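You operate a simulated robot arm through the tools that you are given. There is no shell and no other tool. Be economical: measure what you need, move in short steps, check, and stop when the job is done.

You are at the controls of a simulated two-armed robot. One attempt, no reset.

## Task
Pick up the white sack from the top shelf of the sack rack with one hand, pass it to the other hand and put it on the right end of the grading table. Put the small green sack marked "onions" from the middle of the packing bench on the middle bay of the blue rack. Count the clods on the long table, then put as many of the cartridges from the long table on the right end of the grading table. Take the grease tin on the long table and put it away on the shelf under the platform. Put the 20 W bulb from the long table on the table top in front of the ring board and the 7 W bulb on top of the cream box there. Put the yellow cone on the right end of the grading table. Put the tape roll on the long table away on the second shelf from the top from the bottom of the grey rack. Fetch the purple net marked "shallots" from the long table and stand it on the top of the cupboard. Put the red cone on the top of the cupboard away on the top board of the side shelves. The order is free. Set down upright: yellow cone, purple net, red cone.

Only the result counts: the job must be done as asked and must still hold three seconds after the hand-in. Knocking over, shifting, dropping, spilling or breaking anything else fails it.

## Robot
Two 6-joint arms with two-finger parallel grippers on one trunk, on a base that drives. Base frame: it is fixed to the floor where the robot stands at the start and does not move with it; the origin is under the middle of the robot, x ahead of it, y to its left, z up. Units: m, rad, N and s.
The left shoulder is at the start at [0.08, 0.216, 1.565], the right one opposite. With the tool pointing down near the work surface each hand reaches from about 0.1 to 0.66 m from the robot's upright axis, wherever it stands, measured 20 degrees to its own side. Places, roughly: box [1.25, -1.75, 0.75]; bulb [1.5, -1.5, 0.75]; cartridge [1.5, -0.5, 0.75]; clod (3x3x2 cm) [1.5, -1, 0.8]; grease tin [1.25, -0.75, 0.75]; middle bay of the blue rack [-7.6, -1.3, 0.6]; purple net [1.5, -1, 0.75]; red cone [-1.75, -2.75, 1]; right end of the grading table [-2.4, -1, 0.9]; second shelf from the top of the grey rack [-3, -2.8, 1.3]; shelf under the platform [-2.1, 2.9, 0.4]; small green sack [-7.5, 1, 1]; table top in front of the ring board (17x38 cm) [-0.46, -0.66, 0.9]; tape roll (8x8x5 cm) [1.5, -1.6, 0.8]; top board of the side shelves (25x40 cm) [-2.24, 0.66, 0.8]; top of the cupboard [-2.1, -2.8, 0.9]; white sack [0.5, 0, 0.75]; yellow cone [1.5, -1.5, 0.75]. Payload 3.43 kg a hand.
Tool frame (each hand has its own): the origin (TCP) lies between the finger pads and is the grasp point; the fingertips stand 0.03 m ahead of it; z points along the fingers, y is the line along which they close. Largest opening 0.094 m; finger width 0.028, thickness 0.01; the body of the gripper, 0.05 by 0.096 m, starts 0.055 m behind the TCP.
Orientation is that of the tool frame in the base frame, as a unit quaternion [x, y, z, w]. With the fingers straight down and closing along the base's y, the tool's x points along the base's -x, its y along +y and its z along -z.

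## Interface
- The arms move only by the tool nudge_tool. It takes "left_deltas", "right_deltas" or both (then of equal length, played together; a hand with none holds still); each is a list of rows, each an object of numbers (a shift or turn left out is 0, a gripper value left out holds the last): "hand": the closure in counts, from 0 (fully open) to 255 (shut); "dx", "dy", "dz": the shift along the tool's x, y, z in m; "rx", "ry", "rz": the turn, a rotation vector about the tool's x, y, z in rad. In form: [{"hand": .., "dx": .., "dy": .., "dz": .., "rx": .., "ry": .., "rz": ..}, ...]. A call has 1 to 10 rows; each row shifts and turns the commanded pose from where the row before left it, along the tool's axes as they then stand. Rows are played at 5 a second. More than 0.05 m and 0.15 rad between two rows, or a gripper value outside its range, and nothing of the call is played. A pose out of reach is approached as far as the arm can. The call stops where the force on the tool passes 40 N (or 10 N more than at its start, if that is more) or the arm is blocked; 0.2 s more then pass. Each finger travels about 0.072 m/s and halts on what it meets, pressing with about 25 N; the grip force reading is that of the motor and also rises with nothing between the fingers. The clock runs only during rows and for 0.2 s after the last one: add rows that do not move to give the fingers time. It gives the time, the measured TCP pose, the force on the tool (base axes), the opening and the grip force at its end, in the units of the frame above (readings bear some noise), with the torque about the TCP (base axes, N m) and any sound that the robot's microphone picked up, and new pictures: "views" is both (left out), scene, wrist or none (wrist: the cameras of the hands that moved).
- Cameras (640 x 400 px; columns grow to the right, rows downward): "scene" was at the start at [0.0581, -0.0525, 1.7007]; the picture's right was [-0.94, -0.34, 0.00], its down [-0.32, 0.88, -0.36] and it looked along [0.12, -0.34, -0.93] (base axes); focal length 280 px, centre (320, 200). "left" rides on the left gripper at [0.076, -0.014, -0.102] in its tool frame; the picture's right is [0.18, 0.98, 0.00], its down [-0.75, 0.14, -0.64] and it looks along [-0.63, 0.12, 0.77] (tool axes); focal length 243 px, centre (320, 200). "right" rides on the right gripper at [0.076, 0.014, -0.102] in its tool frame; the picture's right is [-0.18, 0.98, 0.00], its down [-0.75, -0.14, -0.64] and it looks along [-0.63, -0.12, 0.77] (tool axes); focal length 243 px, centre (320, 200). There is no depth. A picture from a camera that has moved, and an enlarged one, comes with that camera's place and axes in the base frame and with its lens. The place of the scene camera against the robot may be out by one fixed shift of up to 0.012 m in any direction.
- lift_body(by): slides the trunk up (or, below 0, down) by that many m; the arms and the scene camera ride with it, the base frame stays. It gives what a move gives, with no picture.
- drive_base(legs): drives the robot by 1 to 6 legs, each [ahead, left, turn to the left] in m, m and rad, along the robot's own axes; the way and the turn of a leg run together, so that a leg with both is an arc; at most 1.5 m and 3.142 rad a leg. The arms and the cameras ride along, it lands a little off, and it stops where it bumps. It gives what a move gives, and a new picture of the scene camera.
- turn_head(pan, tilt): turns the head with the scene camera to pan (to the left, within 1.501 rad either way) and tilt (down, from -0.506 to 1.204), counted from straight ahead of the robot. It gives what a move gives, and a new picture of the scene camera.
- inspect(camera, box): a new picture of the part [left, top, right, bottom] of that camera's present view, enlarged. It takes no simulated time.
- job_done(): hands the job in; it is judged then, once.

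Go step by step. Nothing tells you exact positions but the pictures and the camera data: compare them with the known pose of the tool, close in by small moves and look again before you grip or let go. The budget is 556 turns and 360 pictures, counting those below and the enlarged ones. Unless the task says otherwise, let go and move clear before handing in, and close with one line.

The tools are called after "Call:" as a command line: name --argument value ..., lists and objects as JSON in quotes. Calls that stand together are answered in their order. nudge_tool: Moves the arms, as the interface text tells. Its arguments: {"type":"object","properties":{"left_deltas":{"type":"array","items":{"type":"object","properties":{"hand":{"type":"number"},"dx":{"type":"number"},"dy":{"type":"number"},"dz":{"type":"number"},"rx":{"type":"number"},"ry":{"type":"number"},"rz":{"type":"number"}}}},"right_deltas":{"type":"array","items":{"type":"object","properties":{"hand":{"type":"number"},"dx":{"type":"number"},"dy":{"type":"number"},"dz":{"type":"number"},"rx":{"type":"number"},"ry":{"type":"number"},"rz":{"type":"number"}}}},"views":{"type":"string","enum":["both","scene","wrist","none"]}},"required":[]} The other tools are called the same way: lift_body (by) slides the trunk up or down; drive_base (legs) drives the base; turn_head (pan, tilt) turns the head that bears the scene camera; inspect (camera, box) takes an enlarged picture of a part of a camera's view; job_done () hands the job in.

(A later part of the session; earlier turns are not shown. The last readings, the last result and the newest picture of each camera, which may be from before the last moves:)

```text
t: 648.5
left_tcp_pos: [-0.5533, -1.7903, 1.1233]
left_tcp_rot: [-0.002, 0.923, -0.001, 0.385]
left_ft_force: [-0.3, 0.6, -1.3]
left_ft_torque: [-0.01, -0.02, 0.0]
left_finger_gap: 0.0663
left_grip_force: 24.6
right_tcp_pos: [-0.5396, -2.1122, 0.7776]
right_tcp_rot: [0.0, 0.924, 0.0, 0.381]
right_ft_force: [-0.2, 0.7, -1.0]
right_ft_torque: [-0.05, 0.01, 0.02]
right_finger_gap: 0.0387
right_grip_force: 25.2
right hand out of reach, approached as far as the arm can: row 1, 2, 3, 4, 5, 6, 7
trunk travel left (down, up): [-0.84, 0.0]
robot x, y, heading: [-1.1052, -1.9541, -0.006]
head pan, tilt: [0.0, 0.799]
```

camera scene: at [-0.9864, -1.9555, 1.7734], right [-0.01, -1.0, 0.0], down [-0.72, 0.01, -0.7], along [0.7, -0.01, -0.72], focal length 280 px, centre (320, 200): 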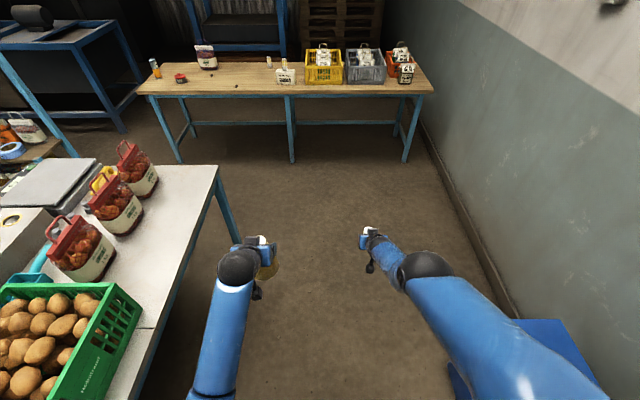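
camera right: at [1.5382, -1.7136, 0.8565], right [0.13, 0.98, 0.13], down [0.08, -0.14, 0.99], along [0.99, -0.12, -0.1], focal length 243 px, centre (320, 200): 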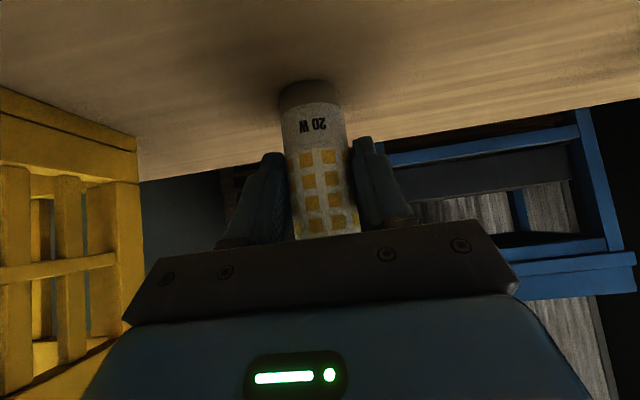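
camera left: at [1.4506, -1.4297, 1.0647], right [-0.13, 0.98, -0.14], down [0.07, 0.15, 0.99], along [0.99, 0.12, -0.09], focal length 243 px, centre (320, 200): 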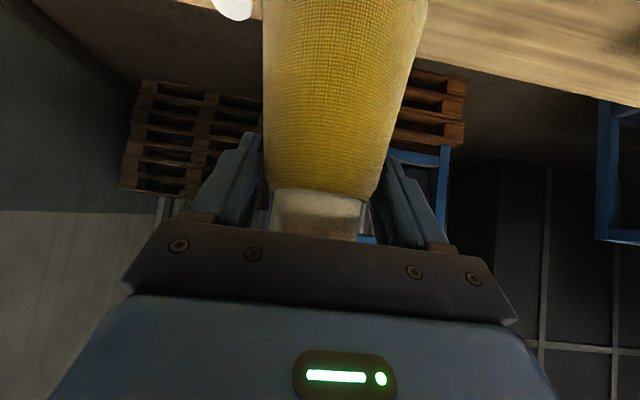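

It retracts at lower height. Try raising from here.

Call:
nudge_tool --right_deltas '[{"dx": 0.03, "dz": -0.03}, {"dx": 0.03, "dz": -0.03}, {"dx": 0.03, "dz": -0.03}, {"dx": -0.034, "dz": -0.034}, {"dx": -0.034, "dz": -0.034}, {"dx": -0.034, "dz": -0.034}, {"dx": -0.034, "dz": -0.034}, {"dx": -0.034, "dz": -0.034}]' --views "scene"

```text
t: 650.3
left_tcp_pos: [-0.5514, -1.7908, 1.1225]
left_tcp_rot: [-0.002, 0.923, -0.002, 0.385]
left_ft_force: [-0.5, -0.4, -2.0]
left_ft_torque: [-0.02, 0.01, -0.02]
left_finger_gap: 0.0665
left_grip_force: 25.4
right_tcp_pos: [-0.5568, -2.1116, 0.7664]
right_tcp_rot: [-0.001, 0.925, 0.001, 0.381]
right_ft_force: [-0.2, 0.1, -0.3]
right_ft_torque: [-0.01, 0.0, 0.03]
right_finger_gap: 0.039
right_grip_force: 25.4
right hand out of reach, approached as far as the arm can: row 1, 2, 3, 4, 5, 6, 7, 8
trunk travel left (down, up): [-0.84, 0.0]
robot x, y, heading: [-1.108, -1.9582, -0.007]
head pan, tilt: [0.0, 0.799]
camera scene: at [-0.985, -1.9545, 1.7733], right [-0.01, -1.0, 0.0], down [-0.72, 0.01, -0.7], along [0.7, -0.01, -0.72], focal length 280 px, centre (320, 200)
```

scene: 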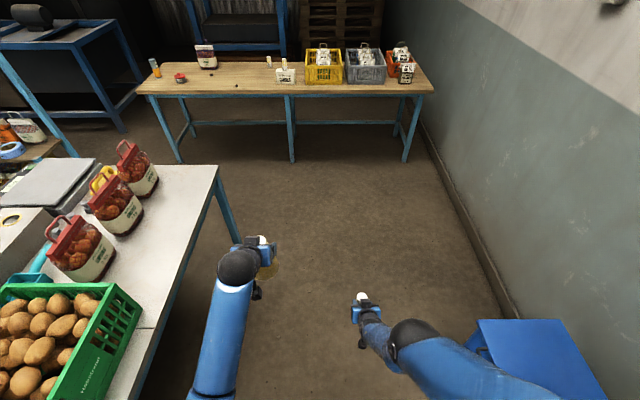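

The right arm is stretched straight (singular). A wrist rotation should let it bend; I try pitching the hand.

Call:
nudge_tool --right_deltas '[{"ry": 0.12}, {"ry": 0.12}, {"ry": 0.12, "dx": 0.02, "dz": -0.02}, {"dx": 0.02, "dz": -0.03}, {"dx": 0.02, "dz": -0.03}]' --views "none"

```text
t: 651.5
left_tcp_pos: [-0.5533, -1.7894, 1.1242]
left_tcp_rot: [-0.001, 0.923, -0.003, 0.386]
left_ft_force: [-0.5, -0.9, -1.7]
left_ft_torque: [0.0, -0.01, 0.02]
left_finger_gap: 0.0664
left_grip_force: 24.7
right_tcp_pos: [-0.5933, -2.1116, 0.7393]
right_tcp_rot: [0.003, 0.97, -0.008, 0.244]
right_ft_force: [-0.3, -0.3, -1.0]
right_ft_torque: [0.02, -0.01, 0.01]
right_finger_gap: 0.0387
right_grip_force: 25.0
right hand out of reach, approached as far as the arm can: row 1, 2, 3, 4, 5
trunk travel left (down, up): [-0.84, 0.0]
robot x, y, heading: [-1.1058, -1.9518, -0.001]
head pan, tilt: [0.0, 0.799]
```

Call:
nudge_tool --right_deltas '[{"dx": -0.03}, {"dx": -0.03}, {"dx": -0.03}, {"dx": -0.03}, {"dx": -0.03}, {"dz": -0.03}, {"dz": -0.03}, {"dz": -0.03}]' --views "none"

```text
t: 653.3
left_tcp_pos: [-0.5515, -1.79, 1.1231]
left_tcp_rot: [-0.002, 0.923, -0.002, 0.386]
left_ft_force: [0.0, 0.1, -2.2]
left_ft_torque: [-0.03, -0.03, -0.01]
left_finger_gap: 0.0662
left_grip_force: 24.8
right_tcp_pos: [-0.4585, -2.0948, 0.842]
right_tcp_rot: [0.003, 0.97, -0.009, 0.243]
right_ft_force: [0.1, -0.9, -0.9]
right_ft_torque: [-0.01, 0.0, -0.01]
right_finger_gap: 0.0387
right_grip_force: 25.1
right hand out of reach, approached as far as the arm can: row 3, 4, 5, 6, 7, 8
trunk travel left (down, up): [-0.84, 0.0]
robot x, y, heading: [-1.1059, -1.9514, -0.008]
head pan, tilt: [0.0, 0.799]
```

Call:
nudge_tool --right_deltas '[{"dx": 0.02, "dz": 0.0}, {"dx": 0.02, "dz": -0.005}, {"dz": -0.01}, {"dz": -0.01}, {"dz": -0.01}, {"dz": -0.01}, {"dz": -0.01}, {"dz": -0.01}]' --views "none"

```text
t: 655.1
left_tcp_pos: [-0.5526, -1.7895, 1.1231]
left_tcp_rot: [-0.001, 0.923, -0.002, 0.385]
left_ft_force: [-0.4, 0.3, -2.1]
left_ft_torque: [-0.04, -0.03, 0.0]
left_finger_gap: 0.0662
left_grip_force: 24.9
right_tcp_pos: [-0.4793, -2.0841, 0.8255]
right_tcp_rot: [0.003, 0.97, -0.008, 0.245]
right_ft_force: [-0.2, 0.9, -1.2]
right_ft_torque: [-0.01, 0.03, -0.01]
right_finger_gap: 0.038
right_grip_force: 25.0
right hand out of reach, approached as far as the arm can: row 1, 2, 3, 4, 5, 6, 7, 8
trunk travel left (down, up): [-0.84, 0.0]
robot x, y, heading: [-1.1079, -1.952, -0.007]
head pan, tilt: [0.0, 0.799]
```

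Call:
nudge_tool --right_deltas '[{"dx": -0.015, "dz": -0.006}, {"dx": -0.01, "dz": -0.01}, {"dx": -0.005, "dz": -0.015}, {"dz": -0.02}, {"dz": -0.03}, {"dz": -0.03}]' --views "none"

```text
t: 656.5
left_tcp_pos: [-0.5523, -1.7899, 1.1228]
left_tcp_rot: [-0.001, 0.923, -0.003, 0.385]
left_ft_force: [-0.7, -0.3, -2.4]
left_ft_torque: [0.01, 0.02, -0.01]
left_finger_gap: 0.0661
left_grip_force: 24.9
right_tcp_pos: [-0.4356, -2.0676, 0.8709]
right_tcp_rot: [0.002, 0.97, -0.008, 0.244]
right_ft_force: [-0.1, -0.6, -0.7]
right_ft_torque: [0.0, 0.0, 0.0]
right_finger_gap: 0.0384
right_grip_force: 24.7
right hand out of reach, approached as far as the arm can: row 2, 3, 4, 5, 6
trunk travel left (down, up): [-0.84, 0.0]
robot x, y, heading: [-1.1036, -1.957, -0.005]
head pan, tilt: [0.0, 0.799]
```

Call:
nudge_tool --right_deltas '[{"dx": -0.015, "dz": -0.006}, {"dx": -0.015, "dz": -0.006}, {"dx": -0.015, "dz": -0.006}, {"dx": -0.015, "dz": -0.006}, {"dx": -0.015, "dz": -0.006}, {"dx": -0.015, "dz": -0.006}]' --views "none"

```text
t: 657.9
left_tcp_pos: [-0.5513, -1.7901, 1.1222]
left_tcp_rot: [-0.002, 0.923, -0.002, 0.385]
left_ft_force: [0.3, 0.7, -1.3]
left_ft_torque: [0.06, -0.01, 0.03]
left_finger_gap: 0.0658
left_grip_force: 24.3
right_tcp_pos: [-0.3725, -2.0676, 0.9458]
right_tcp_rot: [0.003, 0.97, -0.008, 0.245]
right_ft_force: [1.2, -0.4, -1.2]
right_ft_torque: [0.04, 0.02, -0.01]
right_finger_gap: 0.038
right_grip_force: 24.7
trunk travel left (down, up): [-0.84, 0.0]
robot x, y, heading: [-1.108, -1.9575, -0.007]
head pan, tilt: [0.0, 0.799]
```

That works without flags. Now gradually mix in retraction.

Call:
nudge_tool --right_deltas '[{"dx": -0.012, "dz": -0.012}, {"dx": -0.01, "dz": -0.015}, {"dx": -0.006, "dz": -0.018}, {"dx": 0.0, "dz": -0.02}, {"dx": 0.01, "dz": -0.02}, {"dx": 0.015, "dz": -0.02}, {"dx": 0.02, "dz": -0.02}]' --views "none"

```text
t: 659.5
left_tcp_pos: [-0.5518, -1.7901, 1.1235]
left_tcp_rot: [-0.002, 0.923, -0.002, 0.384]
left_ft_force: [-0.6, 0.0, -1.6]
left_ft_torque: [0.01, -0.02, 0.0]
left_finger_gap: 0.0661
left_grip_force: 25.3
right_tcp_pos: [-0.3502, -2.0465, 0.9946]
right_tcp_rot: [0.003, 0.97, -0.008, 0.244]
right_ft_force: [-0.1, -0.2, -0.3]
right_ft_torque: [0.01, 0.0, 0.02]
right_finger_gap: 0.0377
right_grip_force: 24.3
right hand out of reach, approached as far as the arm can: row 2, 3, 4, 5, 6, 7
trunk travel left (down, up): [-0.84, 0.0]
robot x, y, heading: [-1.1057, -1.9525, -0.003]
head pan, tilt: [0.0, 0.799]
```

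Likely the elbow is slightly hyper-extended; moving tangentially the other way (down) while retracting may flip it back.

Call:
nudge_tool --right_deltas '[{"dx": 0.02}, {"dx": 0.02}, {"dx": 0.02, "dz": -0.004}, {"dx": 0.02, "dz": -0.006}, {"dx": 0.02, "dz": -0.008}, {"dx": 0.02, "dz": -0.01}, {"dx": 0.02, "dz": -0.012}, {"dx": 0.02, "dz": -0.015}]' --views "none"

```text
t: 661.3
left_tcp_pos: [-0.5522, -1.7895, 1.1238]
left_tcp_rot: [-0.002, 0.923, -0.001, 0.384]
left_ft_force: [-0.9, -0.2, -1.9]
left_ft_torque: [0.04, 0.02, 0.01]
left_finger_gap: 0.0661
left_grip_force: 25.1
right_tcp_pos: [-0.4256, -2.0216, 0.8968]
right_tcp_rot: [0.003, 0.97, -0.008, 0.244]
right_ft_force: [0.1, 0.0, -0.8]
right_ft_torque: [0.01, 0.02, 0.0]
right_finger_gap: 0.0377
right_grip_force: 25.4
right hand out of reach, approached as far as the arm can: row 1, 2, 3, 4, 5, 6, 7, 8
trunk travel left (down, up): [-0.84, 0.0]
robot x, y, heading: [-1.1065, -1.9562, -0.006]
head pan, tilt: [0.0, 0.799]
```

I'll work around it: set the bulb down temporarily at the table's right end with the extended right arm, then use the left hand afterwards. Drive on west first.

Call:
nudge_tool --right_deltas '[{"ry": -0.1}, {"ry": -0.1}, {"ry": -0.1}, {"dx": -0.02}, {"dx": -0.02}, {"dx": -0.02}]' --views "none"

Call:
drive_base --legs '[[-1.5, 0, 0], [-0.95, 0, 0], [0, 0.6, 0]]'

```text
t: 662.7
left_tcp_pos: [-0.5525, -1.7899, 1.1225]
left_tcp_rot: [-0.002, 0.923, -0.002, 0.385]
left_ft_force: [0.2, -0.2, -2.1]
left_ft_torque: [-0.01, -0.03, 0.0]
left_finger_gap: 0.0661
left_grip_force: 25.2
right_tcp_pos: [-0.3771, -2.0171, 0.9345]
right_tcp_rot: [0.002, 0.922, -0.008, 0.387]
right_ft_force: [-0.2, 0.7, -1.2]
right_ft_torque: [-0.01, 0.03, 0.02]
right_finger_gap: 0.0373
right_grip_force: 24.6
right hand out of reach, approached as far as the arm can: row 1, 2
trunk travel left (down, up): [-0.84, 0.0]
robot x, y, heading: [-1.1056, -1.9535, -0.006]
head pan, tilt: [0.0, 0.799]
```

```text
t: 677.8
left_tcp_pos: [-3.0091, -1.1438, 1.1245]
left_tcp_rot: [-0.002, 0.923, -0.001, 0.385]
left_ft_force: [0.7, -0.7, -1.9]
left_ft_torque: [0.03, 0.03, 0.01]
left_finger_gap: 0.0656
left_grip_force: 24.7
right_tcp_pos: [-2.8329, -1.3717, 0.9343]
right_tcp_rot: [0.003, 0.922, -0.008, 0.386]
right_ft_force: [-0.1, -0.4, -1.0]
right_ft_torque: [0.0, 0.01, -0.02]
right_finger_gap: 0.0369
right_grip_force: 24.8
trunk travel left (down, up): [-0.84, 0.0]
robot x, y, heading: [-3.568, -1.3043, -0.011]
head pan, tilt: [0.0, 0.799]
camera scene: at [-3.4426, -1.3088, 1.7734], right [-0.01, -1.0, 0.0], down [-0.72, 0.01, -0.7], along [0.7, -0.01, -0.72], focal length 280 px, centre (320, 200)
```

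scene: 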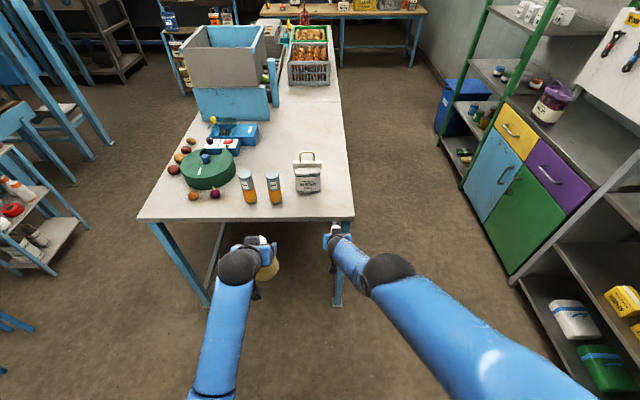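

Call:
nudge_tool --right_deltas '[{"dx": -0.02}, {"dx": -0.02, "dz": -0.002}, {"dz": -0.005}, {"dz": -0.005}, {"dz": -0.005}]' --views "none"

```text
t: 679.0
left_tcp_pos: [-3.0083, -1.1428, 1.1238]
left_tcp_rot: [-0.002, 0.923, -0.002, 0.385]
left_ft_force: [-0.2, 0.1, -1.8]
left_ft_torque: [-0.02, -0.01, 0.0]
left_finger_gap: 0.0659
left_grip_force: 24.8
right_tcp_pos: [-2.8079, -1.3701, 0.9659]
right_tcp_rot: [0.003, 0.922, -0.008, 0.387]
right_ft_force: [0.0, 0.2, -0.9]
right_ft_torque: [0.02, 0.01, 0.01]
right_finger_gap: 0.0369
right_grip_force: 24.8
right hand out of reach, approached as far as the arm can: row 4, 5
trunk travel left (down, up): [-0.84, 0.0]
robot x, y, heading: [-3.5617, -1.3029, -0.008]
head pan, tilt: [0.0, 0.799]
```

Call:
nudge_tool --right_deltas '[{"dz": 0.008}, {"dz": 0.008}, {"dz": 0.008}, {"dx": 0.015}, {"dx": 0.015}, {"dx": 0.015, "dz": -0.003}, {"dx": 0.015, "dz": -0.006}, {"dx": 0.01, "dz": -0.01}]' --views "none"

```text
t: 680.8
left_tcp_pos: [-3.0087, -1.1419, 1.1238]
left_tcp_rot: [0.0, 0.923, -0.003, 0.385]
left_ft_force: [1.0, 0.7, -2.0]
left_ft_torque: [-0.05, 0.02, 0.01]
left_finger_gap: 0.0658
left_grip_force: 24.9
right_tcp_pos: [-2.8528, -1.3637, 0.9144]
right_tcp_rot: [0.002, 0.922, -0.009, 0.386]
right_ft_force: [-0.8, -0.7, 0.0]
right_ft_torque: [0.03, 0.05, 0.0]
right_finger_gap: 0.0365
right_grip_force: 24.9
right hand out of reach, approached as far as the arm can: row 1, 2, 3, 5, 6, 7, 8
trunk travel left (down, up): [-0.84, 0.0]
robot x, y, heading: [-3.5586, -1.3031, -0.012]
head pan, tilt: [0.0, 0.799]
```

Call:
nudge_tool --right_deltas '[{"dx": -0.02}, {"dx": -0.02}, {"dx": -0.02}, {"dx": -0.02}, {"dx": -0.02}, {"dx": -0.02}, {}]' --views "wrist"

```text
t: 682.4
left_tcp_pos: [-3.0083, -1.1427, 1.1224]
left_tcp_rot: [-0.001, 0.923, -0.002, 0.385]
left_ft_force: [0.1, -0.2, -2.1]
left_ft_torque: [-0.02, 0.0, -0.04]
left_finger_gap: 0.0658
left_grip_force: 25.1
right_tcp_pos: [-2.7804, -1.3592, 1.0046]
right_tcp_rot: [0.003, 0.922, -0.009, 0.387]
right_ft_force: [0.0, -0.2, -0.8]
right_ft_torque: [0.05, 0.04, -0.05]
right_finger_gap: 0.0369
right_grip_force: 24.7
right hand out of reach, approached as far as the arm can: row 3, 4, 5
trunk travel left (down, up): [-0.84, 0.0]
robot x, y, heading: [-3.5613, -1.3038, -0.01]
head pan, tilt: [0.0, 0.799]
camera right: at [-2.9077, -1.3435, 1.0219], right [0.14, 0.98, 0.12], down [0.07, -0.13, 0.99], along [0.99, -0.13, -0.09], focal length 243 px, centre (320, 200)
```

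right: 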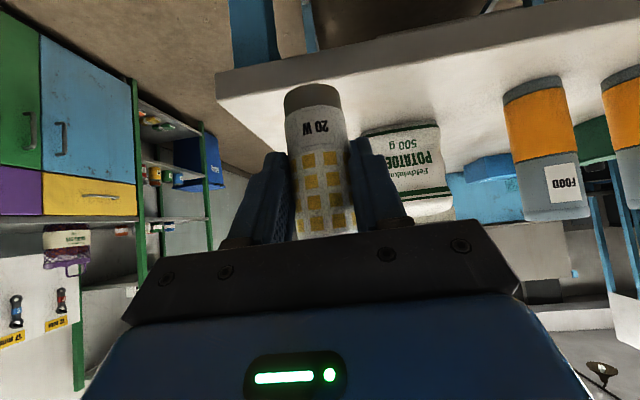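

Shift right 4 cm, then forward over the table's corner.

Call:
drive_base --legs '[[0, -0.04, 0.01], [0.145, 0, 0]]'

Call:
nudge_tool --right_deltas '[{}]' --views "wrist"

```text
t: 684.2
left_tcp_pos: [-2.8709, -1.1786, 1.1267]
left_tcp_rot: [-0.004, 0.922, -0.001, 0.387]
left_ft_force: [0.2, 0.7, -1.2]
left_ft_torque: [-0.01, 0.02, -0.01]
left_finger_gap: 0.0658
left_grip_force: 25.2
right_tcp_pos: [-2.6399, -1.394, 1.0078]
right_tcp_rot: [-0.001, 0.922, -0.006, 0.388]
right_ft_force: [-0.4, 1.1, -0.6]
right_ft_torque: [0.02, 0.02, 0.0]
right_finger_gap: 0.0369
right_grip_force: 25.1
trunk travel left (down, up): [-0.84, 0.0]
robot x, y, heading: [-3.4184, -1.3456, -0.002]
head pan, tilt: [0.0, 0.799]
camera scene: at [-3.3047, -1.3452, 1.7739], right [0.0, -1.0, 0.0], down [-0.71, 0.0, -0.7], along [0.7, 0.0, -0.71], focal length 280 px, centre (320, 200)
```

scene: 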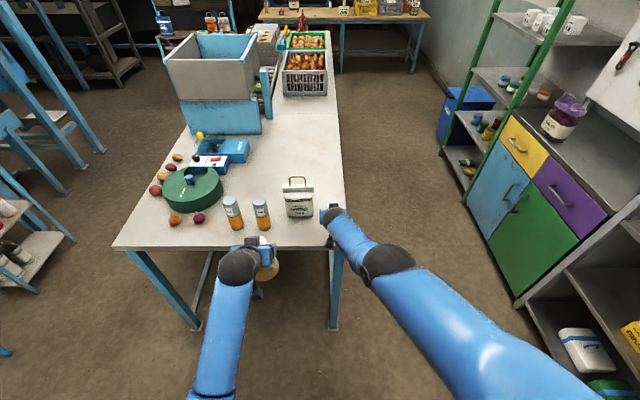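

```text
t: 684.6
left_tcp_pos: [-2.8642, -1.1759, 1.1223]
left_tcp_rot: [-0.005, 0.923, -0.001, 0.384]
left_ft_force: [-0.1, -0.1, -1.6]
left_ft_torque: [0.03, 0.03, 0.02]
left_finger_gap: 0.066
left_grip_force: 25.1
right_tcp_pos: [-2.6358, -1.3914, 1.0042]
right_tcp_rot: [-0.001, 0.923, -0.007, 0.386]
right_ft_force: [0.3, -0.3, -0.5]
right_ft_torque: [0.01, 0.0, 0.0]
right_finger_gap: 0.0368
right_grip_force: 24.9
trunk travel left (down, up): [-0.84, 0.0]
robot x, y, heading: [-3.4219, -1.3414, 0.002]
head pan, tilt: [0.0, 0.799]
camera right: at [-2.7624, -1.3776, 1.0211], right [0.13, 0.98, 0.12], down [0.07, -0.13, 0.99], along [0.99, -0.12, -0.09], focal length 243 px, centre (320, 200)
```

right: 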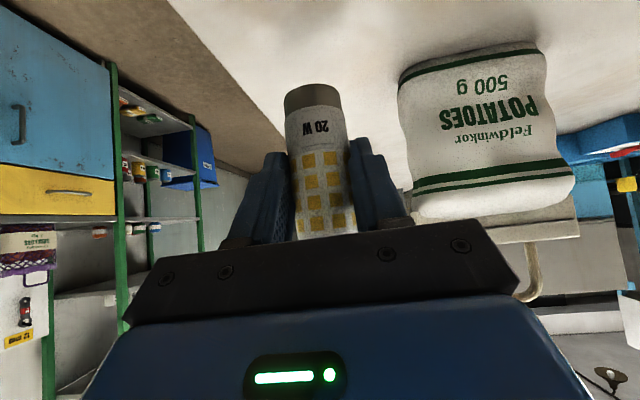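

Lower the bulb onto the corner by trunk.

Call:
lift_body --by -0.035

Call:
lift_body --by -0.007

Call:
lift_body --by -0.006

```text
t: 685.4
left_tcp_pos: [-2.8664, -1.1769, 1.0885]
left_tcp_rot: [-0.005, 0.923, -0.001, 0.385]
left_ft_force: [0.6, 0.6, -2.5]
left_ft_torque: [0.04, 0.01, -0.02]
left_finger_gap: 0.0658
left_grip_force: 25.1
right_tcp_pos: [-2.6363, -1.392, 0.9707]
right_tcp_rot: [-0.002, 0.922, -0.007, 0.387]
right_ft_force: [0.3, 0.7, -0.7]
right_ft_torque: [0.01, -0.01, -0.01]
right_finger_gap: 0.0371
right_grip_force: 25.2
trunk travel left (down, up): [-0.805, 0.035]
robot x, y, heading: [-3.4219, -1.3451, 0.001]
head pan, tilt: [0.0, 0.799]
```

```text
t: 686.0
left_tcp_pos: [-2.8646, -1.1772, 1.0813]
left_tcp_rot: [-0.005, 0.923, -0.001, 0.385]
left_ft_force: [-0.6, 0.2, -1.7]
left_ft_torque: [0.02, -0.02, -0.03]
left_finger_gap: 0.0656
left_grip_force: 24.2
right_tcp_pos: [-2.6339, -1.3926, 0.9623]
right_tcp_rot: [-0.002, 0.922, -0.007, 0.386]
right_ft_force: [0.7, -0.8, -1.9]
right_ft_torque: [-0.04, 0.02, -0.01]
right_finger_gap: 0.0366
right_grip_force: 24.9
trunk travel left (down, up): [-0.798, 0.042]
robot x, y, heading: [-3.4187, -1.3462, -0.002]
head pan, tilt: [0.0, 0.799]
```

```text
t: 686.5
left_tcp_pos: [-2.8663, -1.1772, 1.0758]
left_tcp_rot: [-0.005, 0.923, 0.0, 0.385]
left_ft_force: [-0.5, 0.1, -1.1]
left_ft_torque: [0.0, 0.02, 0.04]
left_finger_gap: 0.0655
left_grip_force: 25.1
right_tcp_pos: [-2.6359, -1.3929, 0.9584]
right_tcp_rot: [-0.001, 0.922, -0.007, 0.388]
right_ft_force: [-0.6, -0.9, 5.1]
right_ft_torque: [0.04, -0.11, 0.02]
right_finger_gap: 0.0367
right_grip_force: 25.3
trunk travel left (down, up): [-0.792, 0.048]
robot x, y, heading: [-3.4179, -1.3447, 0.001]
head pan, tilt: [0.0, 0.799]
```

Contact. Open and back straight out.

Call:
nudge_tool --right_deltas '[{"hand": 120}, {"hand": 60}, {"hand": 20}, {"hand": 0}, {"hand": 0}]' --views "none"

Call:
drive_base --legs '[[-0.2, 0, 0]]'

Call:
inspect --camera "scene" --box '[180, 130, 420, 280]'

```text
t: 687.7
left_tcp_pos: [-2.8658, -1.1779, 1.076]
left_tcp_rot: [-0.004, 0.923, -0.001, 0.385]
left_ft_force: [-0.3, 0.2, -1.9]
left_ft_torque: [0.0, -0.02, -0.02]
left_finger_gap: 0.0658
left_grip_force: 24.7
right_tcp_pos: [-2.6357, -1.3929, 0.957]
right_tcp_rot: [-0.002, 0.922, -0.007, 0.387]
right_ft_force: [-0.2, 1.0, -0.8]
right_ft_torque: [0.02, -0.02, 0.01]
right_finger_gap: 0.0942
right_grip_force: 0.0
trunk travel left (down, up): [-0.792, 0.048]
robot x, y, heading: [-3.4176, -1.3448, 0.002]
head pan, tilt: [0.0, 0.799]
```

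```text
t: 689.3
left_tcp_pos: [-3.0631, -1.1776, 1.0741]
left_tcp_rot: [-0.004, 0.924, -0.001, 0.383]
left_ft_force: [1.1, 0.1, -3.0]
left_ft_torque: [0.01, 0.04, 0.01]
left_finger_gap: 0.0656
left_grip_force: 25.1
right_tcp_pos: [-2.8348, -1.3929, 0.9536]
right_tcp_rot: [-0.002, 0.923, -0.006, 0.384]
right_ft_force: [0.0, 0.2, -0.5]
right_ft_torque: [-0.02, 0.01, -0.01]
right_finger_gap: 0.0942
right_grip_force: 0.0
trunk travel left (down, up): [-0.792, 0.048]
robot x, y, heading: [-3.6196, -1.3408, -0.004]
head pan, tilt: [0.0, 0.799]
camera scene: at [-3.4941, -1.3445, 1.7248], right [0.0, -1.0, 0.0], down [-0.72, 0.0, -0.69], along [0.69, 0.0, -0.72], focal length 280 px, centre (320, 200)
```

scene: 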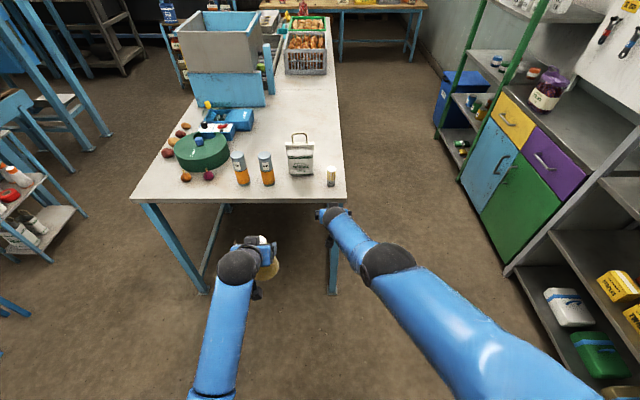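

```text
2.67 times, centred on (300, 205) of scene
camera zoom: at [-3.4941, -1.3445, 1.7248], right [0.0, -1.0, 0.0], down [-0.72, 0.0, -0.69], along [0.69, 0.0, -0.72], focal length 746 px, centre (373, 187)
```

zoom: 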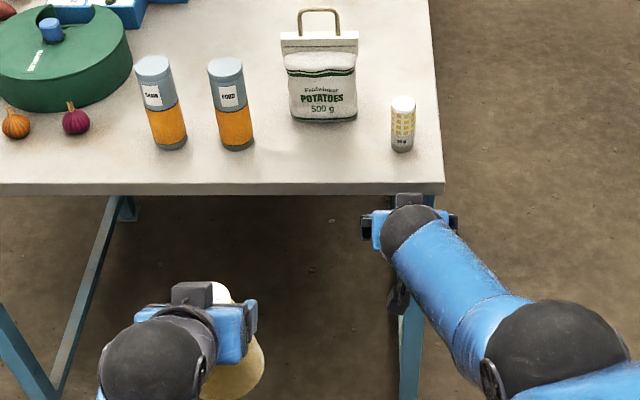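

The bulb stands safely at the corner. With the right hand empty, I try to bend that arm free: rotate it to tool-down and retract.

Call:
nudge_tool --right_deltas '[{"ry": 0.15}, {"ry": 0.15}, {"ry": 0.15}, {"ry": 0.15}, {"ry": 0.15}, {"dx": 0.045}, {"dx": 0.045}, {"dx": 0.045}, {"dx": 0.045}]' --views "none"

Call:
nudge_tool --right_deltas '[{"dx": 0.045}, {"dx": 0.045}, {"dx": 0.045}, {"dx": 0.045}, {"dz": -0.04}, {"dz": -0.04}, {"dy": -0.04}, {"dy": -0.04}]' --views "none"

```text
t: 691.3
left_tcp_pos: [-3.0676, -1.1773, 1.0748]
left_tcp_rot: [-0.004, 0.923, 0.0, 0.386]
left_ft_force: [-0.8, -0.5, -2.6]
left_ft_torque: [-0.01, 0.01, 0.0]
left_finger_gap: 0.0657
left_grip_force: 24.7
right_tcp_pos: [-2.9703, -1.3694, 0.9216]
right_tcp_rot: [0.002, 1.0, -0.007, 0.022]
right_ft_force: [0.0, -0.8, 0.3]
right_ft_torque: [-0.01, -0.01, -0.02]
right_finger_gap: 0.0941
right_grip_force: 0.1
right hand out of reach, approached as far as the arm can: row 1, 2, 3, 4, 5, 6, 7, 8, 9
trunk travel left (down, up): [-0.792, 0.048]
robot x, y, heading: [-3.6209, -1.3435, -0.006]
head pan, tilt: [0.0, 0.799]
```

```text
t: 693.1
left_tcp_pos: [-3.0677, -1.1787, 1.0758]
left_tcp_rot: [-0.004, 0.923, -0.001, 0.385]
left_ft_force: [-0.4, -1.2, -2.3]
left_ft_torque: [0.0, -0.02, 0.04]
left_finger_gap: 0.0656
left_grip_force: 24.9
right_tcp_pos: [-2.9958, -1.3802, 0.8756]
right_tcp_rot: [0.001, 1.0, -0.006, 0.021]
right_ft_force: [-1.2, -0.1, 0.1]
right_ft_torque: [0.0, 0.04, -0.01]
right_finger_gap: 0.0941
right_grip_force: 0.1
right hand out of reach, approached as far as the arm can: row 1, 2, 3, 4, 5, 6, 7, 8
trunk travel left (down, up): [-0.792, 0.048]
robot x, y, heading: [-3.6207, -1.3446, -0.004]
head pan, tilt: [0.0, 0.799]
```

Call:
nudge_tool --right_deltas '[{"dz": 0.04}, {"dz": 0.04}, {"dy": -0.03}, {"dy": -0.03}, {"dx": 0.02}, {"dx": 0.02}, {"dx": 0.03}, {"dx": 0.03}]' --views "none"

```text
t: 694.9
left_tcp_pos: [-3.0684, -1.1775, 1.0761]
left_tcp_rot: [-0.004, 0.923, -0.001, 0.386]
left_ft_force: [0.4, 0.2, -1.0]
left_ft_torque: [0.02, -0.02, -0.02]
left_finger_gap: 0.0658
left_grip_force: 25.4
right_tcp_pos: [-3.1241, -1.4512, 0.829]
right_tcp_rot: [0.002, 1.0, -0.008, 0.023]
right_ft_force: [0.5, 0.0, 0.4]
right_ft_torque: [-0.01, 0.0, 0.02]
right_finger_gap: 0.0939
right_grip_force: 0.1
right hand out of reach, approached as far as the arm can: row 1, 2
trunk travel left (down, up): [-0.792, 0.048]
robot x, y, heading: [-3.6208, -1.3432, -0.007]
head pan, tilt: [0.0, 0.799]
```

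Freed. Continue pulling it in and up.

Call:
nudge_tool --right_deltas '[{"dy": -0.03}, {"dy": -0.03}, {"dx": 0.03}, {"dx": 0.03}, {"dx": 0.03}, {"dx": 0.03}, {"dz": -0.04}, {"dz": -0.04}, {"dz": -0.04}]' --views "none"

```text
t: 696.9
left_tcp_pos: [-3.0681, -1.1778, 1.0767]
left_tcp_rot: [-0.004, 0.923, -0.001, 0.385]
left_ft_force: [0.1, 0.5, -1.9]
left_ft_torque: [0.0, -0.02, 0.04]
left_finger_gap: 0.0657
left_grip_force: 24.6
right_tcp_pos: [-3.2482, -1.5099, 0.9445]
right_tcp_rot: [0.002, 1.0, -0.008, 0.021]
right_ft_force: [0.2, -0.2, -0.2]
right_ft_torque: [-0.01, 0.01, -0.02]
right_finger_gap: 0.0941
right_grip_force: 0.1
trunk travel left (down, up): [-0.792, 0.048]
robot x, y, heading: [-3.6209, -1.3482, -0.0]
head pan, tilt: [0.0, 0.799]
```

Right arm is healthy again. Now the cone: raise, strafe left and approach the table's left-front corner (≈(-2.60, -0.66)).

Call:
lift_body --by 0.048

Call:
drive_base --legs '[[0, 0.52, 0], [0.35, 0, 0]]'

```text
t: 697.8
left_tcp_pos: [-3.0674, -1.1774, 1.1231]
left_tcp_rot: [-0.004, 0.923, -0.001, 0.386]
left_ft_force: [-0.5, -1.6, -1.2]
left_ft_torque: [0.02, 0.03, -0.04]
left_finger_gap: 0.0658
left_grip_force: 25.0
right_tcp_pos: [-3.2485, -1.5091, 0.9912]
right_tcp_rot: [0.002, 1.0, -0.007, 0.021]
right_ft_force: [0.0, 0.3, -0.1]
right_ft_torque: [-0.01, 0.04, 0.0]
right_finger_gap: 0.0939
right_grip_force: 0.2
trunk travel left (down, up): [-0.84, 0.0]
robot x, y, heading: [-3.6226, -1.3461, -0.006]
head pan, tilt: [0.0, 0.799]
```

```text
t: 702.7
left_tcp_pos: [-2.7251, -0.6508, 1.125]
left_tcp_rot: [-0.007, 0.922, 0.0, 0.387]
left_ft_force: [-1.6, 0.6, -2.3]
left_ft_torque: [-0.02, 0.0, 0.03]
left_finger_gap: 0.0655
left_grip_force: 24.1
right_tcp_pos: [-2.9038, -0.9838, 0.9927]
right_tcp_rot: [-0.002, 1.0, -0.007, 0.024]
right_ft_force: [-0.1, -0.4, -0.5]
right_ft_torque: [-0.05, -0.01, 0.01]
right_finger_gap: 0.0938
right_grip_force: 0.0
trunk travel left (down, up): [-0.84, 0.0]
robot x, y, heading: [-3.2712, -0.8205, 0.005]
head pan, tilt: [0.0, 0.799]
camera scene: at [-3.1581, -0.8209, 1.7738], right [0.01, -1.0, 0.0], down [-0.71, 0.0, -0.7], along [0.7, 0.0, -0.71], focal length 280 px, centre (320, 200)
```

scene: 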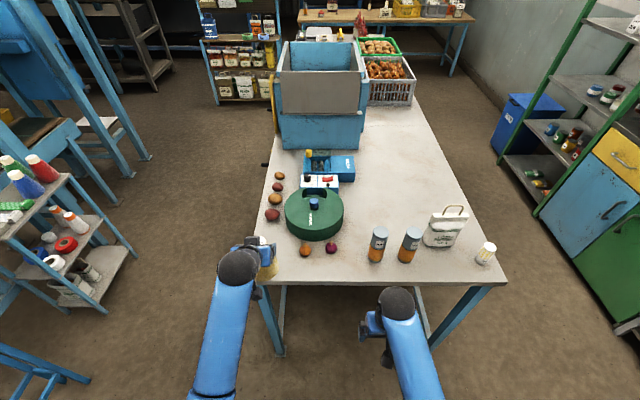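

Call:
nudge_tool --left_deltas '[{"dx": -0.0295, "dz": 0.0295, "dy": -0.01}, {"dx": -0.0295, "dz": 0.0295, "dy": -0.01}, {"dx": -0.0295, "dz": 0.0295}, {"dx": 0.0283, "dz": 0.0283}, {"dx": 0.0283, "dz": 0.0283}, {"dx": 0.01, "dz": 0.01}, {}]' --views "scene"

Call:
inspect --camera "scene" --box '[210, 170, 370, 300]'

```text
t: 704.3
left_tcp_pos: [-2.5965, -0.6701, 1.0296]
left_tcp_rot: [-0.008, 0.923, 0.001, 0.385]
left_ft_force: [0.0, 0.3, -1.6]
left_ft_torque: [0.01, -0.01, 0.02]
left_finger_gap: 0.0652
left_grip_force: 24.8
right_tcp_pos: [-2.9003, -0.9832, 0.9915]
right_tcp_rot: [-0.002, 1.0, -0.008, 0.022]
right_ft_force: [0.3, -1.1, -0.1]
right_ft_torque: [-0.01, -0.01, -0.02]
right_finger_gap: 0.094
right_grip_force: 0.0
trunk travel left (down, up): [-0.84, 0.0]
robot x, y, heading: [-3.2743, -0.8228, 0.005]
head pan, tilt: [0.0, 0.799]
camera scene: at [-3.1534, -0.821, 1.7734], right [0.01, -1.0, 0.0], down [-0.72, 0.0, -0.7], along [0.7, 0.0, -0.72], focal length 280 px, centre (320, 200)
```

scene: 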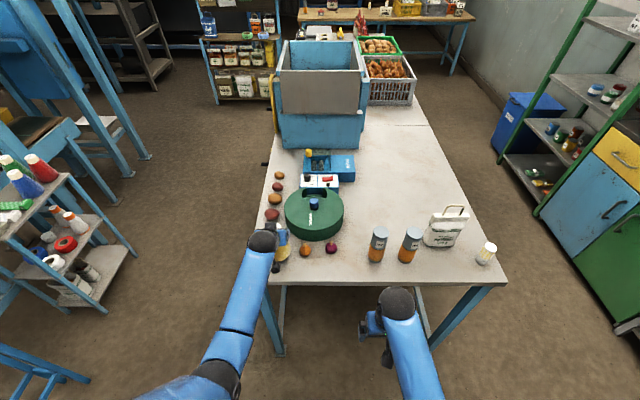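

```text
3.08 times, centred on (290, 235) of scene
camera zoom: at [-3.1534, -0.821, 1.7734], right [0.01, -1.0, 0.0], down [-0.72, 0.0, -0.7], along [0.7, 0.0, -0.72], focal length 860 px, centre (412, 92)
```

zoom: 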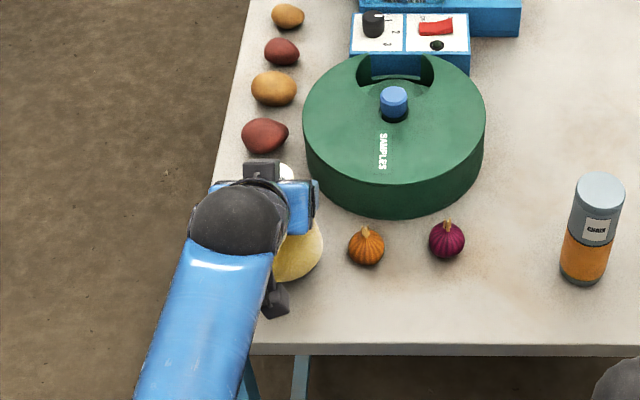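

Clear all round. Lower to contact.

Call:
nudge_tool --left_deltas '[{"dx": 0.0106, "dz": 0.0106}, {}]' --views "none"

Call:
nudge_tool --left_deltas '[{"dx": 0.004, "dz": 0.004}, {}]' --views "none"

```text
t: 704.9
left_tcp_pos: [-2.5967, -0.6695, 1.0134]
left_tcp_rot: [-0.008, 0.923, 0.0, 0.385]
left_ft_force: [-0.1, 0.0, -1.7]
left_ft_torque: [0.0, 0.02, 0.02]
left_finger_gap: 0.0657
left_grip_force: 24.6
right_tcp_pos: [-2.9004, -0.9824, 0.992]
right_tcp_rot: [-0.002, 1.0, -0.007, 0.021]
right_ft_force: [-0.3, 0.6, 0.7]
right_ft_torque: [-0.01, -0.02, -0.01]
right_finger_gap: 0.0939
right_grip_force: 0.1
trunk travel left (down, up): [-0.84, 0.0]
robot x, y, heading: [-3.2735, -0.8198, 0.008]
head pan, tilt: [0.0, 0.799]
```

```text
t: 705.5
left_tcp_pos: [-2.5961, -0.6693, 1.0137]
left_tcp_rot: [-0.007, 0.921, 0.001, 0.389]
left_ft_force: [2.0, 1.5, 17.9]
left_ft_torque: [0.08, 0.2, 0.0]
left_finger_gap: 0.0657
left_grip_force: 25.1
right_tcp_pos: [-2.9018, -0.9831, 0.9923]
right_tcp_rot: [-0.002, 1.0, -0.007, 0.022]
right_ft_force: [0.7, 0.2, 0.2]
right_ft_torque: [0.01, -0.03, -0.03]
right_finger_gap: 0.0942
right_grip_force: 0.0
trunk travel left (down, up): [-0.84, 0.0]
robot x, y, heading: [-3.2762, -0.8239, 0.002]
head pan, tilt: [0.0, 0.799]
```

Contact. Open to 85 mm and retreat along the tool axis.

Call:
nudge_tool --left_deltas '[{"hand": 70}, {"hand": 40}, {"hand": 22}, {"hand": 22}, {"dz": -0.03}, {"dz": -0.04}, {"dz": -0.04}, {"dz": -0.03}]' --views "none"

Call:
drive_base --legs '[[-0.2, 0, 0]]'

Call:
inspect --camera "scene" --box '[220, 130, 520, 300]'

```text
t: 707.3
left_tcp_pos: [-2.6957, -0.6713, 1.1073]
left_tcp_rot: [-0.008, 0.923, 0.001, 0.386]
left_ft_force: [0.2, -0.6, 0.2]
left_ft_torque: [0.02, 0.03, 0.02]
left_finger_gap: 0.0858
left_grip_force: 0.1
right_tcp_pos: [-2.9003, -0.9824, 0.9922]
right_tcp_rot: [-0.003, 1.0, -0.006, 0.022]
right_ft_force: [-1.1, 0.0, 0.2]
right_ft_torque: [-0.03, 0.02, -0.02]
right_finger_gap: 0.0942
right_grip_force: 0.0
trunk travel left (down, up): [-0.84, 0.0]
robot x, y, heading: [-3.2745, -0.8241, 0.007]
head pan, tilt: [0.0, 0.799]
```

```text
t: 708.9
left_tcp_pos: [-2.8905, -0.6712, 1.1053]
left_tcp_rot: [-0.009, 0.924, 0.001, 0.383]
left_ft_force: [0.0, -0.1, -0.1]
left_ft_torque: [0.03, 0.04, 0.03]
left_finger_gap: 0.0858
left_grip_force: 0.0
right_tcp_pos: [-3.0961, -0.9846, 0.9909]
right_tcp_rot: [-0.002, 1.0, -0.007, 0.02]
right_ft_force: [0.0, 0.7, -0.4]
right_ft_torque: [0.0, 0.03, -0.02]
right_finger_gap: 0.0938
right_grip_force: 0.1
trunk travel left (down, up): [-0.84, 0.0]
robot x, y, heading: [-3.474, -0.824, 0.007]
head pan, tilt: [0.0, 0.799]
camera scene: at [-3.3476, -0.822, 1.7729], right [0.01, -1.0, 0.0], down [-0.72, 0.0, -0.69], along [0.69, 0.0, -0.72], focal length 280 px, centre (320, 200)
```

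scene: 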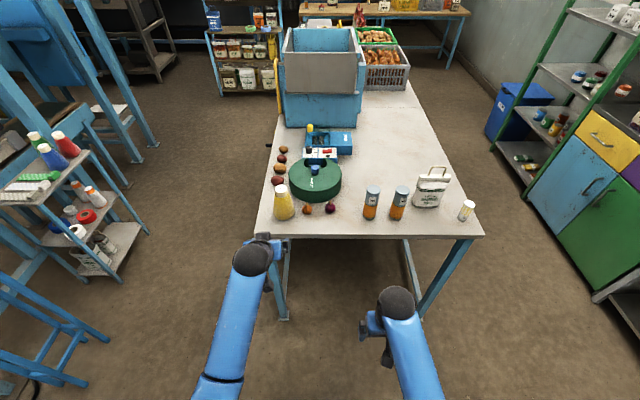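

```text
2.13 times, centred on (370, 215) of scene
camera zoom: at [-3.3476, -0.822, 1.7729], right [0.01, -1.0, 0.0], down [-0.72, 0.0, -0.69], along [0.69, 0.0, -0.72], focal length 596 px, centre (213, 168)
```

zoom: 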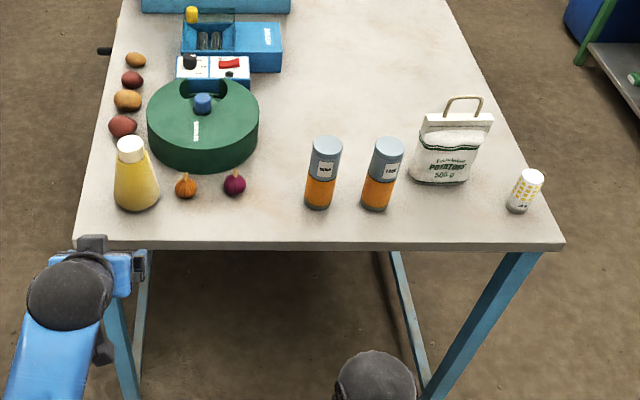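

Cone stands. Next I retrieve the bulb with the right hand (fingers down); first tuck the left hand.

Call:
nudge_tool --left_deltas '[{"dx": 0.03, "dz": 0.03}, {"dx": 0.03, "dz": 0.03}, {"ry": 0.15}, {"ry": 0.15}, {"ry": 0.15}, {"ry": 0.15}, {"ry": 0.15}, {"ry": 0.035}]' --right_deltas '[{}, {"rx": -0.012, "ry": 0.045}, {"dz": -0.02}, {"dz": -0.02}, {}, {}, {}, {}]' --views "none"

Call:
nudge_tool --left_deltas '[{"dx": 0.045}, {"dx": 0.045}, {"dx": 0.045}, {"dx": 0.045}, {"dx": 0.045}, {}]' --views "none"

Call:
drive_base --legs '[[0, -0.41, -0.007], [0.33, 0, 0]]'

```text
t: 710.7
left_tcp_pos: [-2.8943, -0.6718, 1.0224]
left_tcp_rot: [-0.008, 1.0, -0.002, 0.003]
left_ft_force: [0.0, 0.4, -0.1]
left_ft_torque: [0.02, -0.02, 0.01]
left_finger_gap: 0.086
left_grip_force: 0.1
right_tcp_pos: [-3.0981, -0.983, 1.0328]
right_tcp_rot: [-0.003, 1.0, -0.002, 0.0]
right_ft_force: [-0.9, -0.1, -0.5]
right_ft_torque: [-0.02, 0.03, 0.02]
right_finger_gap: 0.0939
right_grip_force: 0.2
trunk travel left (down, up): [-0.84, 0.0]
robot x, y, heading: [-3.4746, -0.8226, 0.004]
head pan, tilt: [0.0, 0.799]
```

```text
t: 712.1
left_tcp_pos: [-3.1208, -0.6765, 1.0217]
left_tcp_rot: [-0.008, 1.0, -0.002, 0.003]
left_ft_force: [-0.1, 0.2, 1.1]
left_ft_torque: [-0.05, 0.01, 0.0]
left_finger_gap: 0.0858
left_grip_force: 0.0
right_tcp_pos: [-3.0973, -0.9829, 1.0323]
right_tcp_rot: [-0.002, 1.0, -0.001, 0.0]
right_ft_force: [-0.4, 0.3, -0.8]
right_ft_torque: [-0.01, -0.02, -0.03]
right_finger_gap: 0.0942
right_grip_force: 0.0
trunk travel left (down, up): [-0.84, 0.0]
robot x, y, heading: [-3.4733, -0.8225, 0.011]
head pan, tilt: [0.0, 0.799]
```

```text
t: 716.4
left_tcp_pos: [-2.7856, -1.0703, 1.022]
left_tcp_rot: [-0.011, 1.0, -0.002, 0.005]
left_ft_force: [-1.0, 0.3, 0.1]
left_ft_torque: [0.03, -0.03, 0.01]
left_finger_gap: 0.0857
left_grip_force: 0.1
right_tcp_pos: [-2.761, -1.3761, 1.0341]
right_tcp_rot: [-0.005, 1.0, 0.0, 0.0]
right_ft_force: [0.2, 0.1, -0.3]
right_ft_torque: [-0.02, 0.0, 0.01]
right_finger_gap: 0.0939
right_grip_force: 0.2
trunk travel left (down, up): [-0.84, 0.0]
robot x, y, heading: [-3.1362, -1.2184, 0.011]
head pan, tilt: [0.0, 0.799]
camera scene: at [-3.0196, -1.2171, 1.7738], right [0.01, -1.0, 0.0], down [-0.71, -0.01, -0.7], along [0.7, 0.01, -0.71], focal length 280 px, centre (320, 200)
```

scene: 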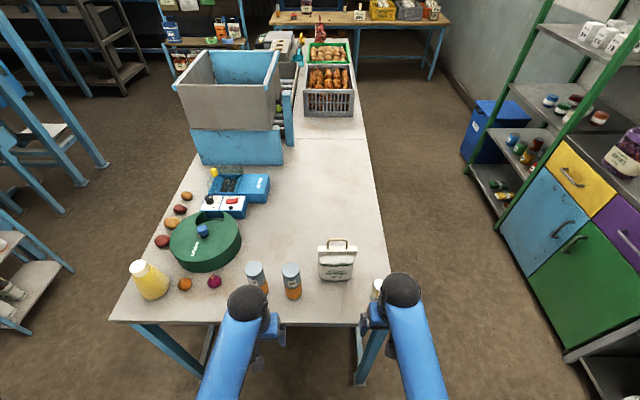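

Call:
nudge_tool --right_deltas '[{"dx": -0.045, "dy": -0.01, "hand": 45}, {"dx": -0.045, "dy": -0.008}, {"dx": -0.04}, {}]' --views "wrist"

```text
t: 717.4
left_tcp_pos: [-2.7835, -1.07, 1.021]
left_tcp_rot: [-0.011, 1.0, -0.002, 0.004]
left_ft_force: [0.1, -0.2, -0.2]
left_ft_torque: [0.03, 0.02, 0.0]
left_finger_gap: 0.0857
left_grip_force: 0.1
right_tcp_pos: [-2.6283, -1.3925, 1.0331]
right_tcp_rot: [-0.005, 1.0, 0.0, -0.001]
right_ft_force: [0.3, -0.2, -0.3]
right_ft_torque: [0.02, 0.03, -0.02]
right_finger_gap: 0.0775
right_grip_force: 0.0
trunk travel left (down, up): [-0.84, 0.0]
robot x, y, heading: [-3.1371, -1.2182, 0.009]
head pan, tilt: [0.0, 0.799]
camera right: at [-2.705, -1.3792, 1.1355], right [0.17, 0.98, 0.0], down [0.76, -0.13, 0.64], along [0.63, -0.11, -0.77], focal length 243 px, centre (320, 200)
```

right: 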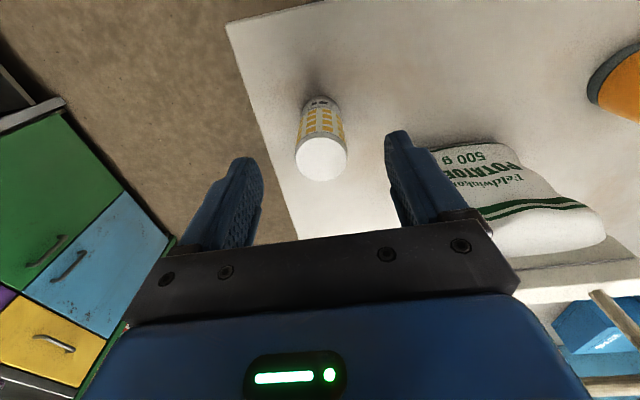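

Call:
nudge_tool --right_deltas '[{"dx": -0.013}, {"dz": 0.042}, {"dz": 0.041}, {"hand": 120}, {"hand": 200}, {"hand": 255}, {"hand": 255}]' --views "none"

```text
t: 719.0
left_tcp_pos: [-2.7829, -1.0697, 1.0214]
left_tcp_rot: [-0.01, 1.0, -0.003, 0.003]
left_ft_force: [0.5, -0.3, 0.0]
left_ft_torque: [-0.01, -0.02, -0.04]
left_finger_gap: 0.0859
left_grip_force: 0.1
right_tcp_pos: [-2.6136, -1.394, 0.9512]
right_tcp_rot: [-0.005, 1.0, -0.001, 0.0]
right_ft_force: [0.1, 0.1, -0.1]
right_ft_torque: [0.04, 0.0, -0.01]
right_finger_gap: 0.0378
right_grip_force: 25.2
trunk travel left (down, up): [-0.84, 0.0]
robot x, y, heading: [-3.1363, -1.2161, 0.015]
head pan, tilt: [0.0, 0.799]
```

Bulb gripped. Lift, tuck, and drive around into the aisle to the ring board.

Call:
nudge_tool --right_deltas '[{"dz": -0.04}, {"dz": -0.04}, {"dx": 0.045}, {"dx": 0.045}, {"dx": 0.045}, {"dx": 0.035}]' --views "none"

Call:
drive_base --legs '[[-0.4, 0, -0.01], [0, 1.14, 0], [1.5, 0, 0]]'

```text
t: 720.4
left_tcp_pos: [-2.7848, -1.071, 1.0216]
left_tcp_rot: [-0.011, 1.0, -0.002, 0.003]
left_ft_force: [-0.1, 0.3, 0.4]
left_ft_torque: [0.02, -0.02, 0.04]
left_finger_gap: 0.0859
left_grip_force: 0.0
right_tcp_pos: [-2.7878, -1.3951, 1.0302]
right_tcp_rot: [-0.006, 1.0, -0.001, 0.0]
right_ft_force: [-0.1, 0.8, 0.1]
right_ft_torque: [0.02, 0.01, -0.02]
right_finger_gap: 0.0376
right_grip_force: 24.9
trunk travel left (down, up): [-0.84, 0.0]
robot x, y, heading: [-3.1429, -1.2175, 0.017]
head pan, tilt: [0.0, 0.799]
```

```text
t: 735.2
left_tcp_pos: [-1.6812, 0.0153, 1.0213]
left_tcp_rot: [0.002, 1.0, -0.003, 0.003]
left_ft_force: [-0.4, -0.3, 0.0]
left_ft_torque: [-0.02, 0.0, 0.01]
left_finger_gap: 0.0858
left_grip_force: 0.1
right_tcp_pos: [-1.693, -0.3094, 1.029]
right_tcp_rot: [0.008, 1.0, -0.001, 0.0]
right_ft_force: [-0.7, 0.2, -1.3]
right_ft_torque: [-0.01, -0.03, -0.03]
right_finger_gap: 0.0373
right_grip_force: 24.8
trunk travel left (down, up): [-0.84, 0.0]
robot x, y, heading: [-2.0361, -0.1232, -0.015]
head pan, tilt: [0.0, 0.799]
camera scene: at [-1.9186, -0.1237, 1.7735], right [-0.01, -1.0, 0.0], down [-0.72, 0.01, -0.7], along [0.7, -0.01, -0.72], focal length 280 px, centre (320, 200)
```

scene: 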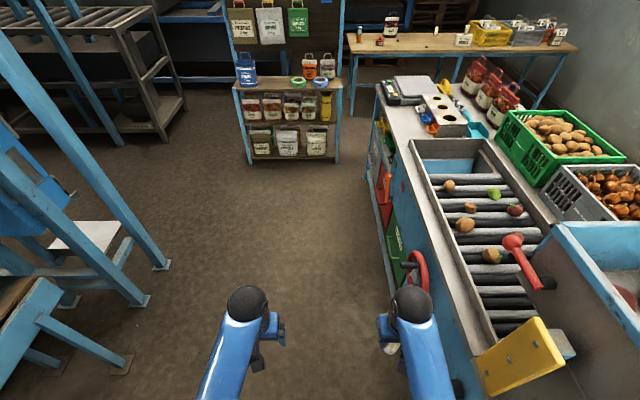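

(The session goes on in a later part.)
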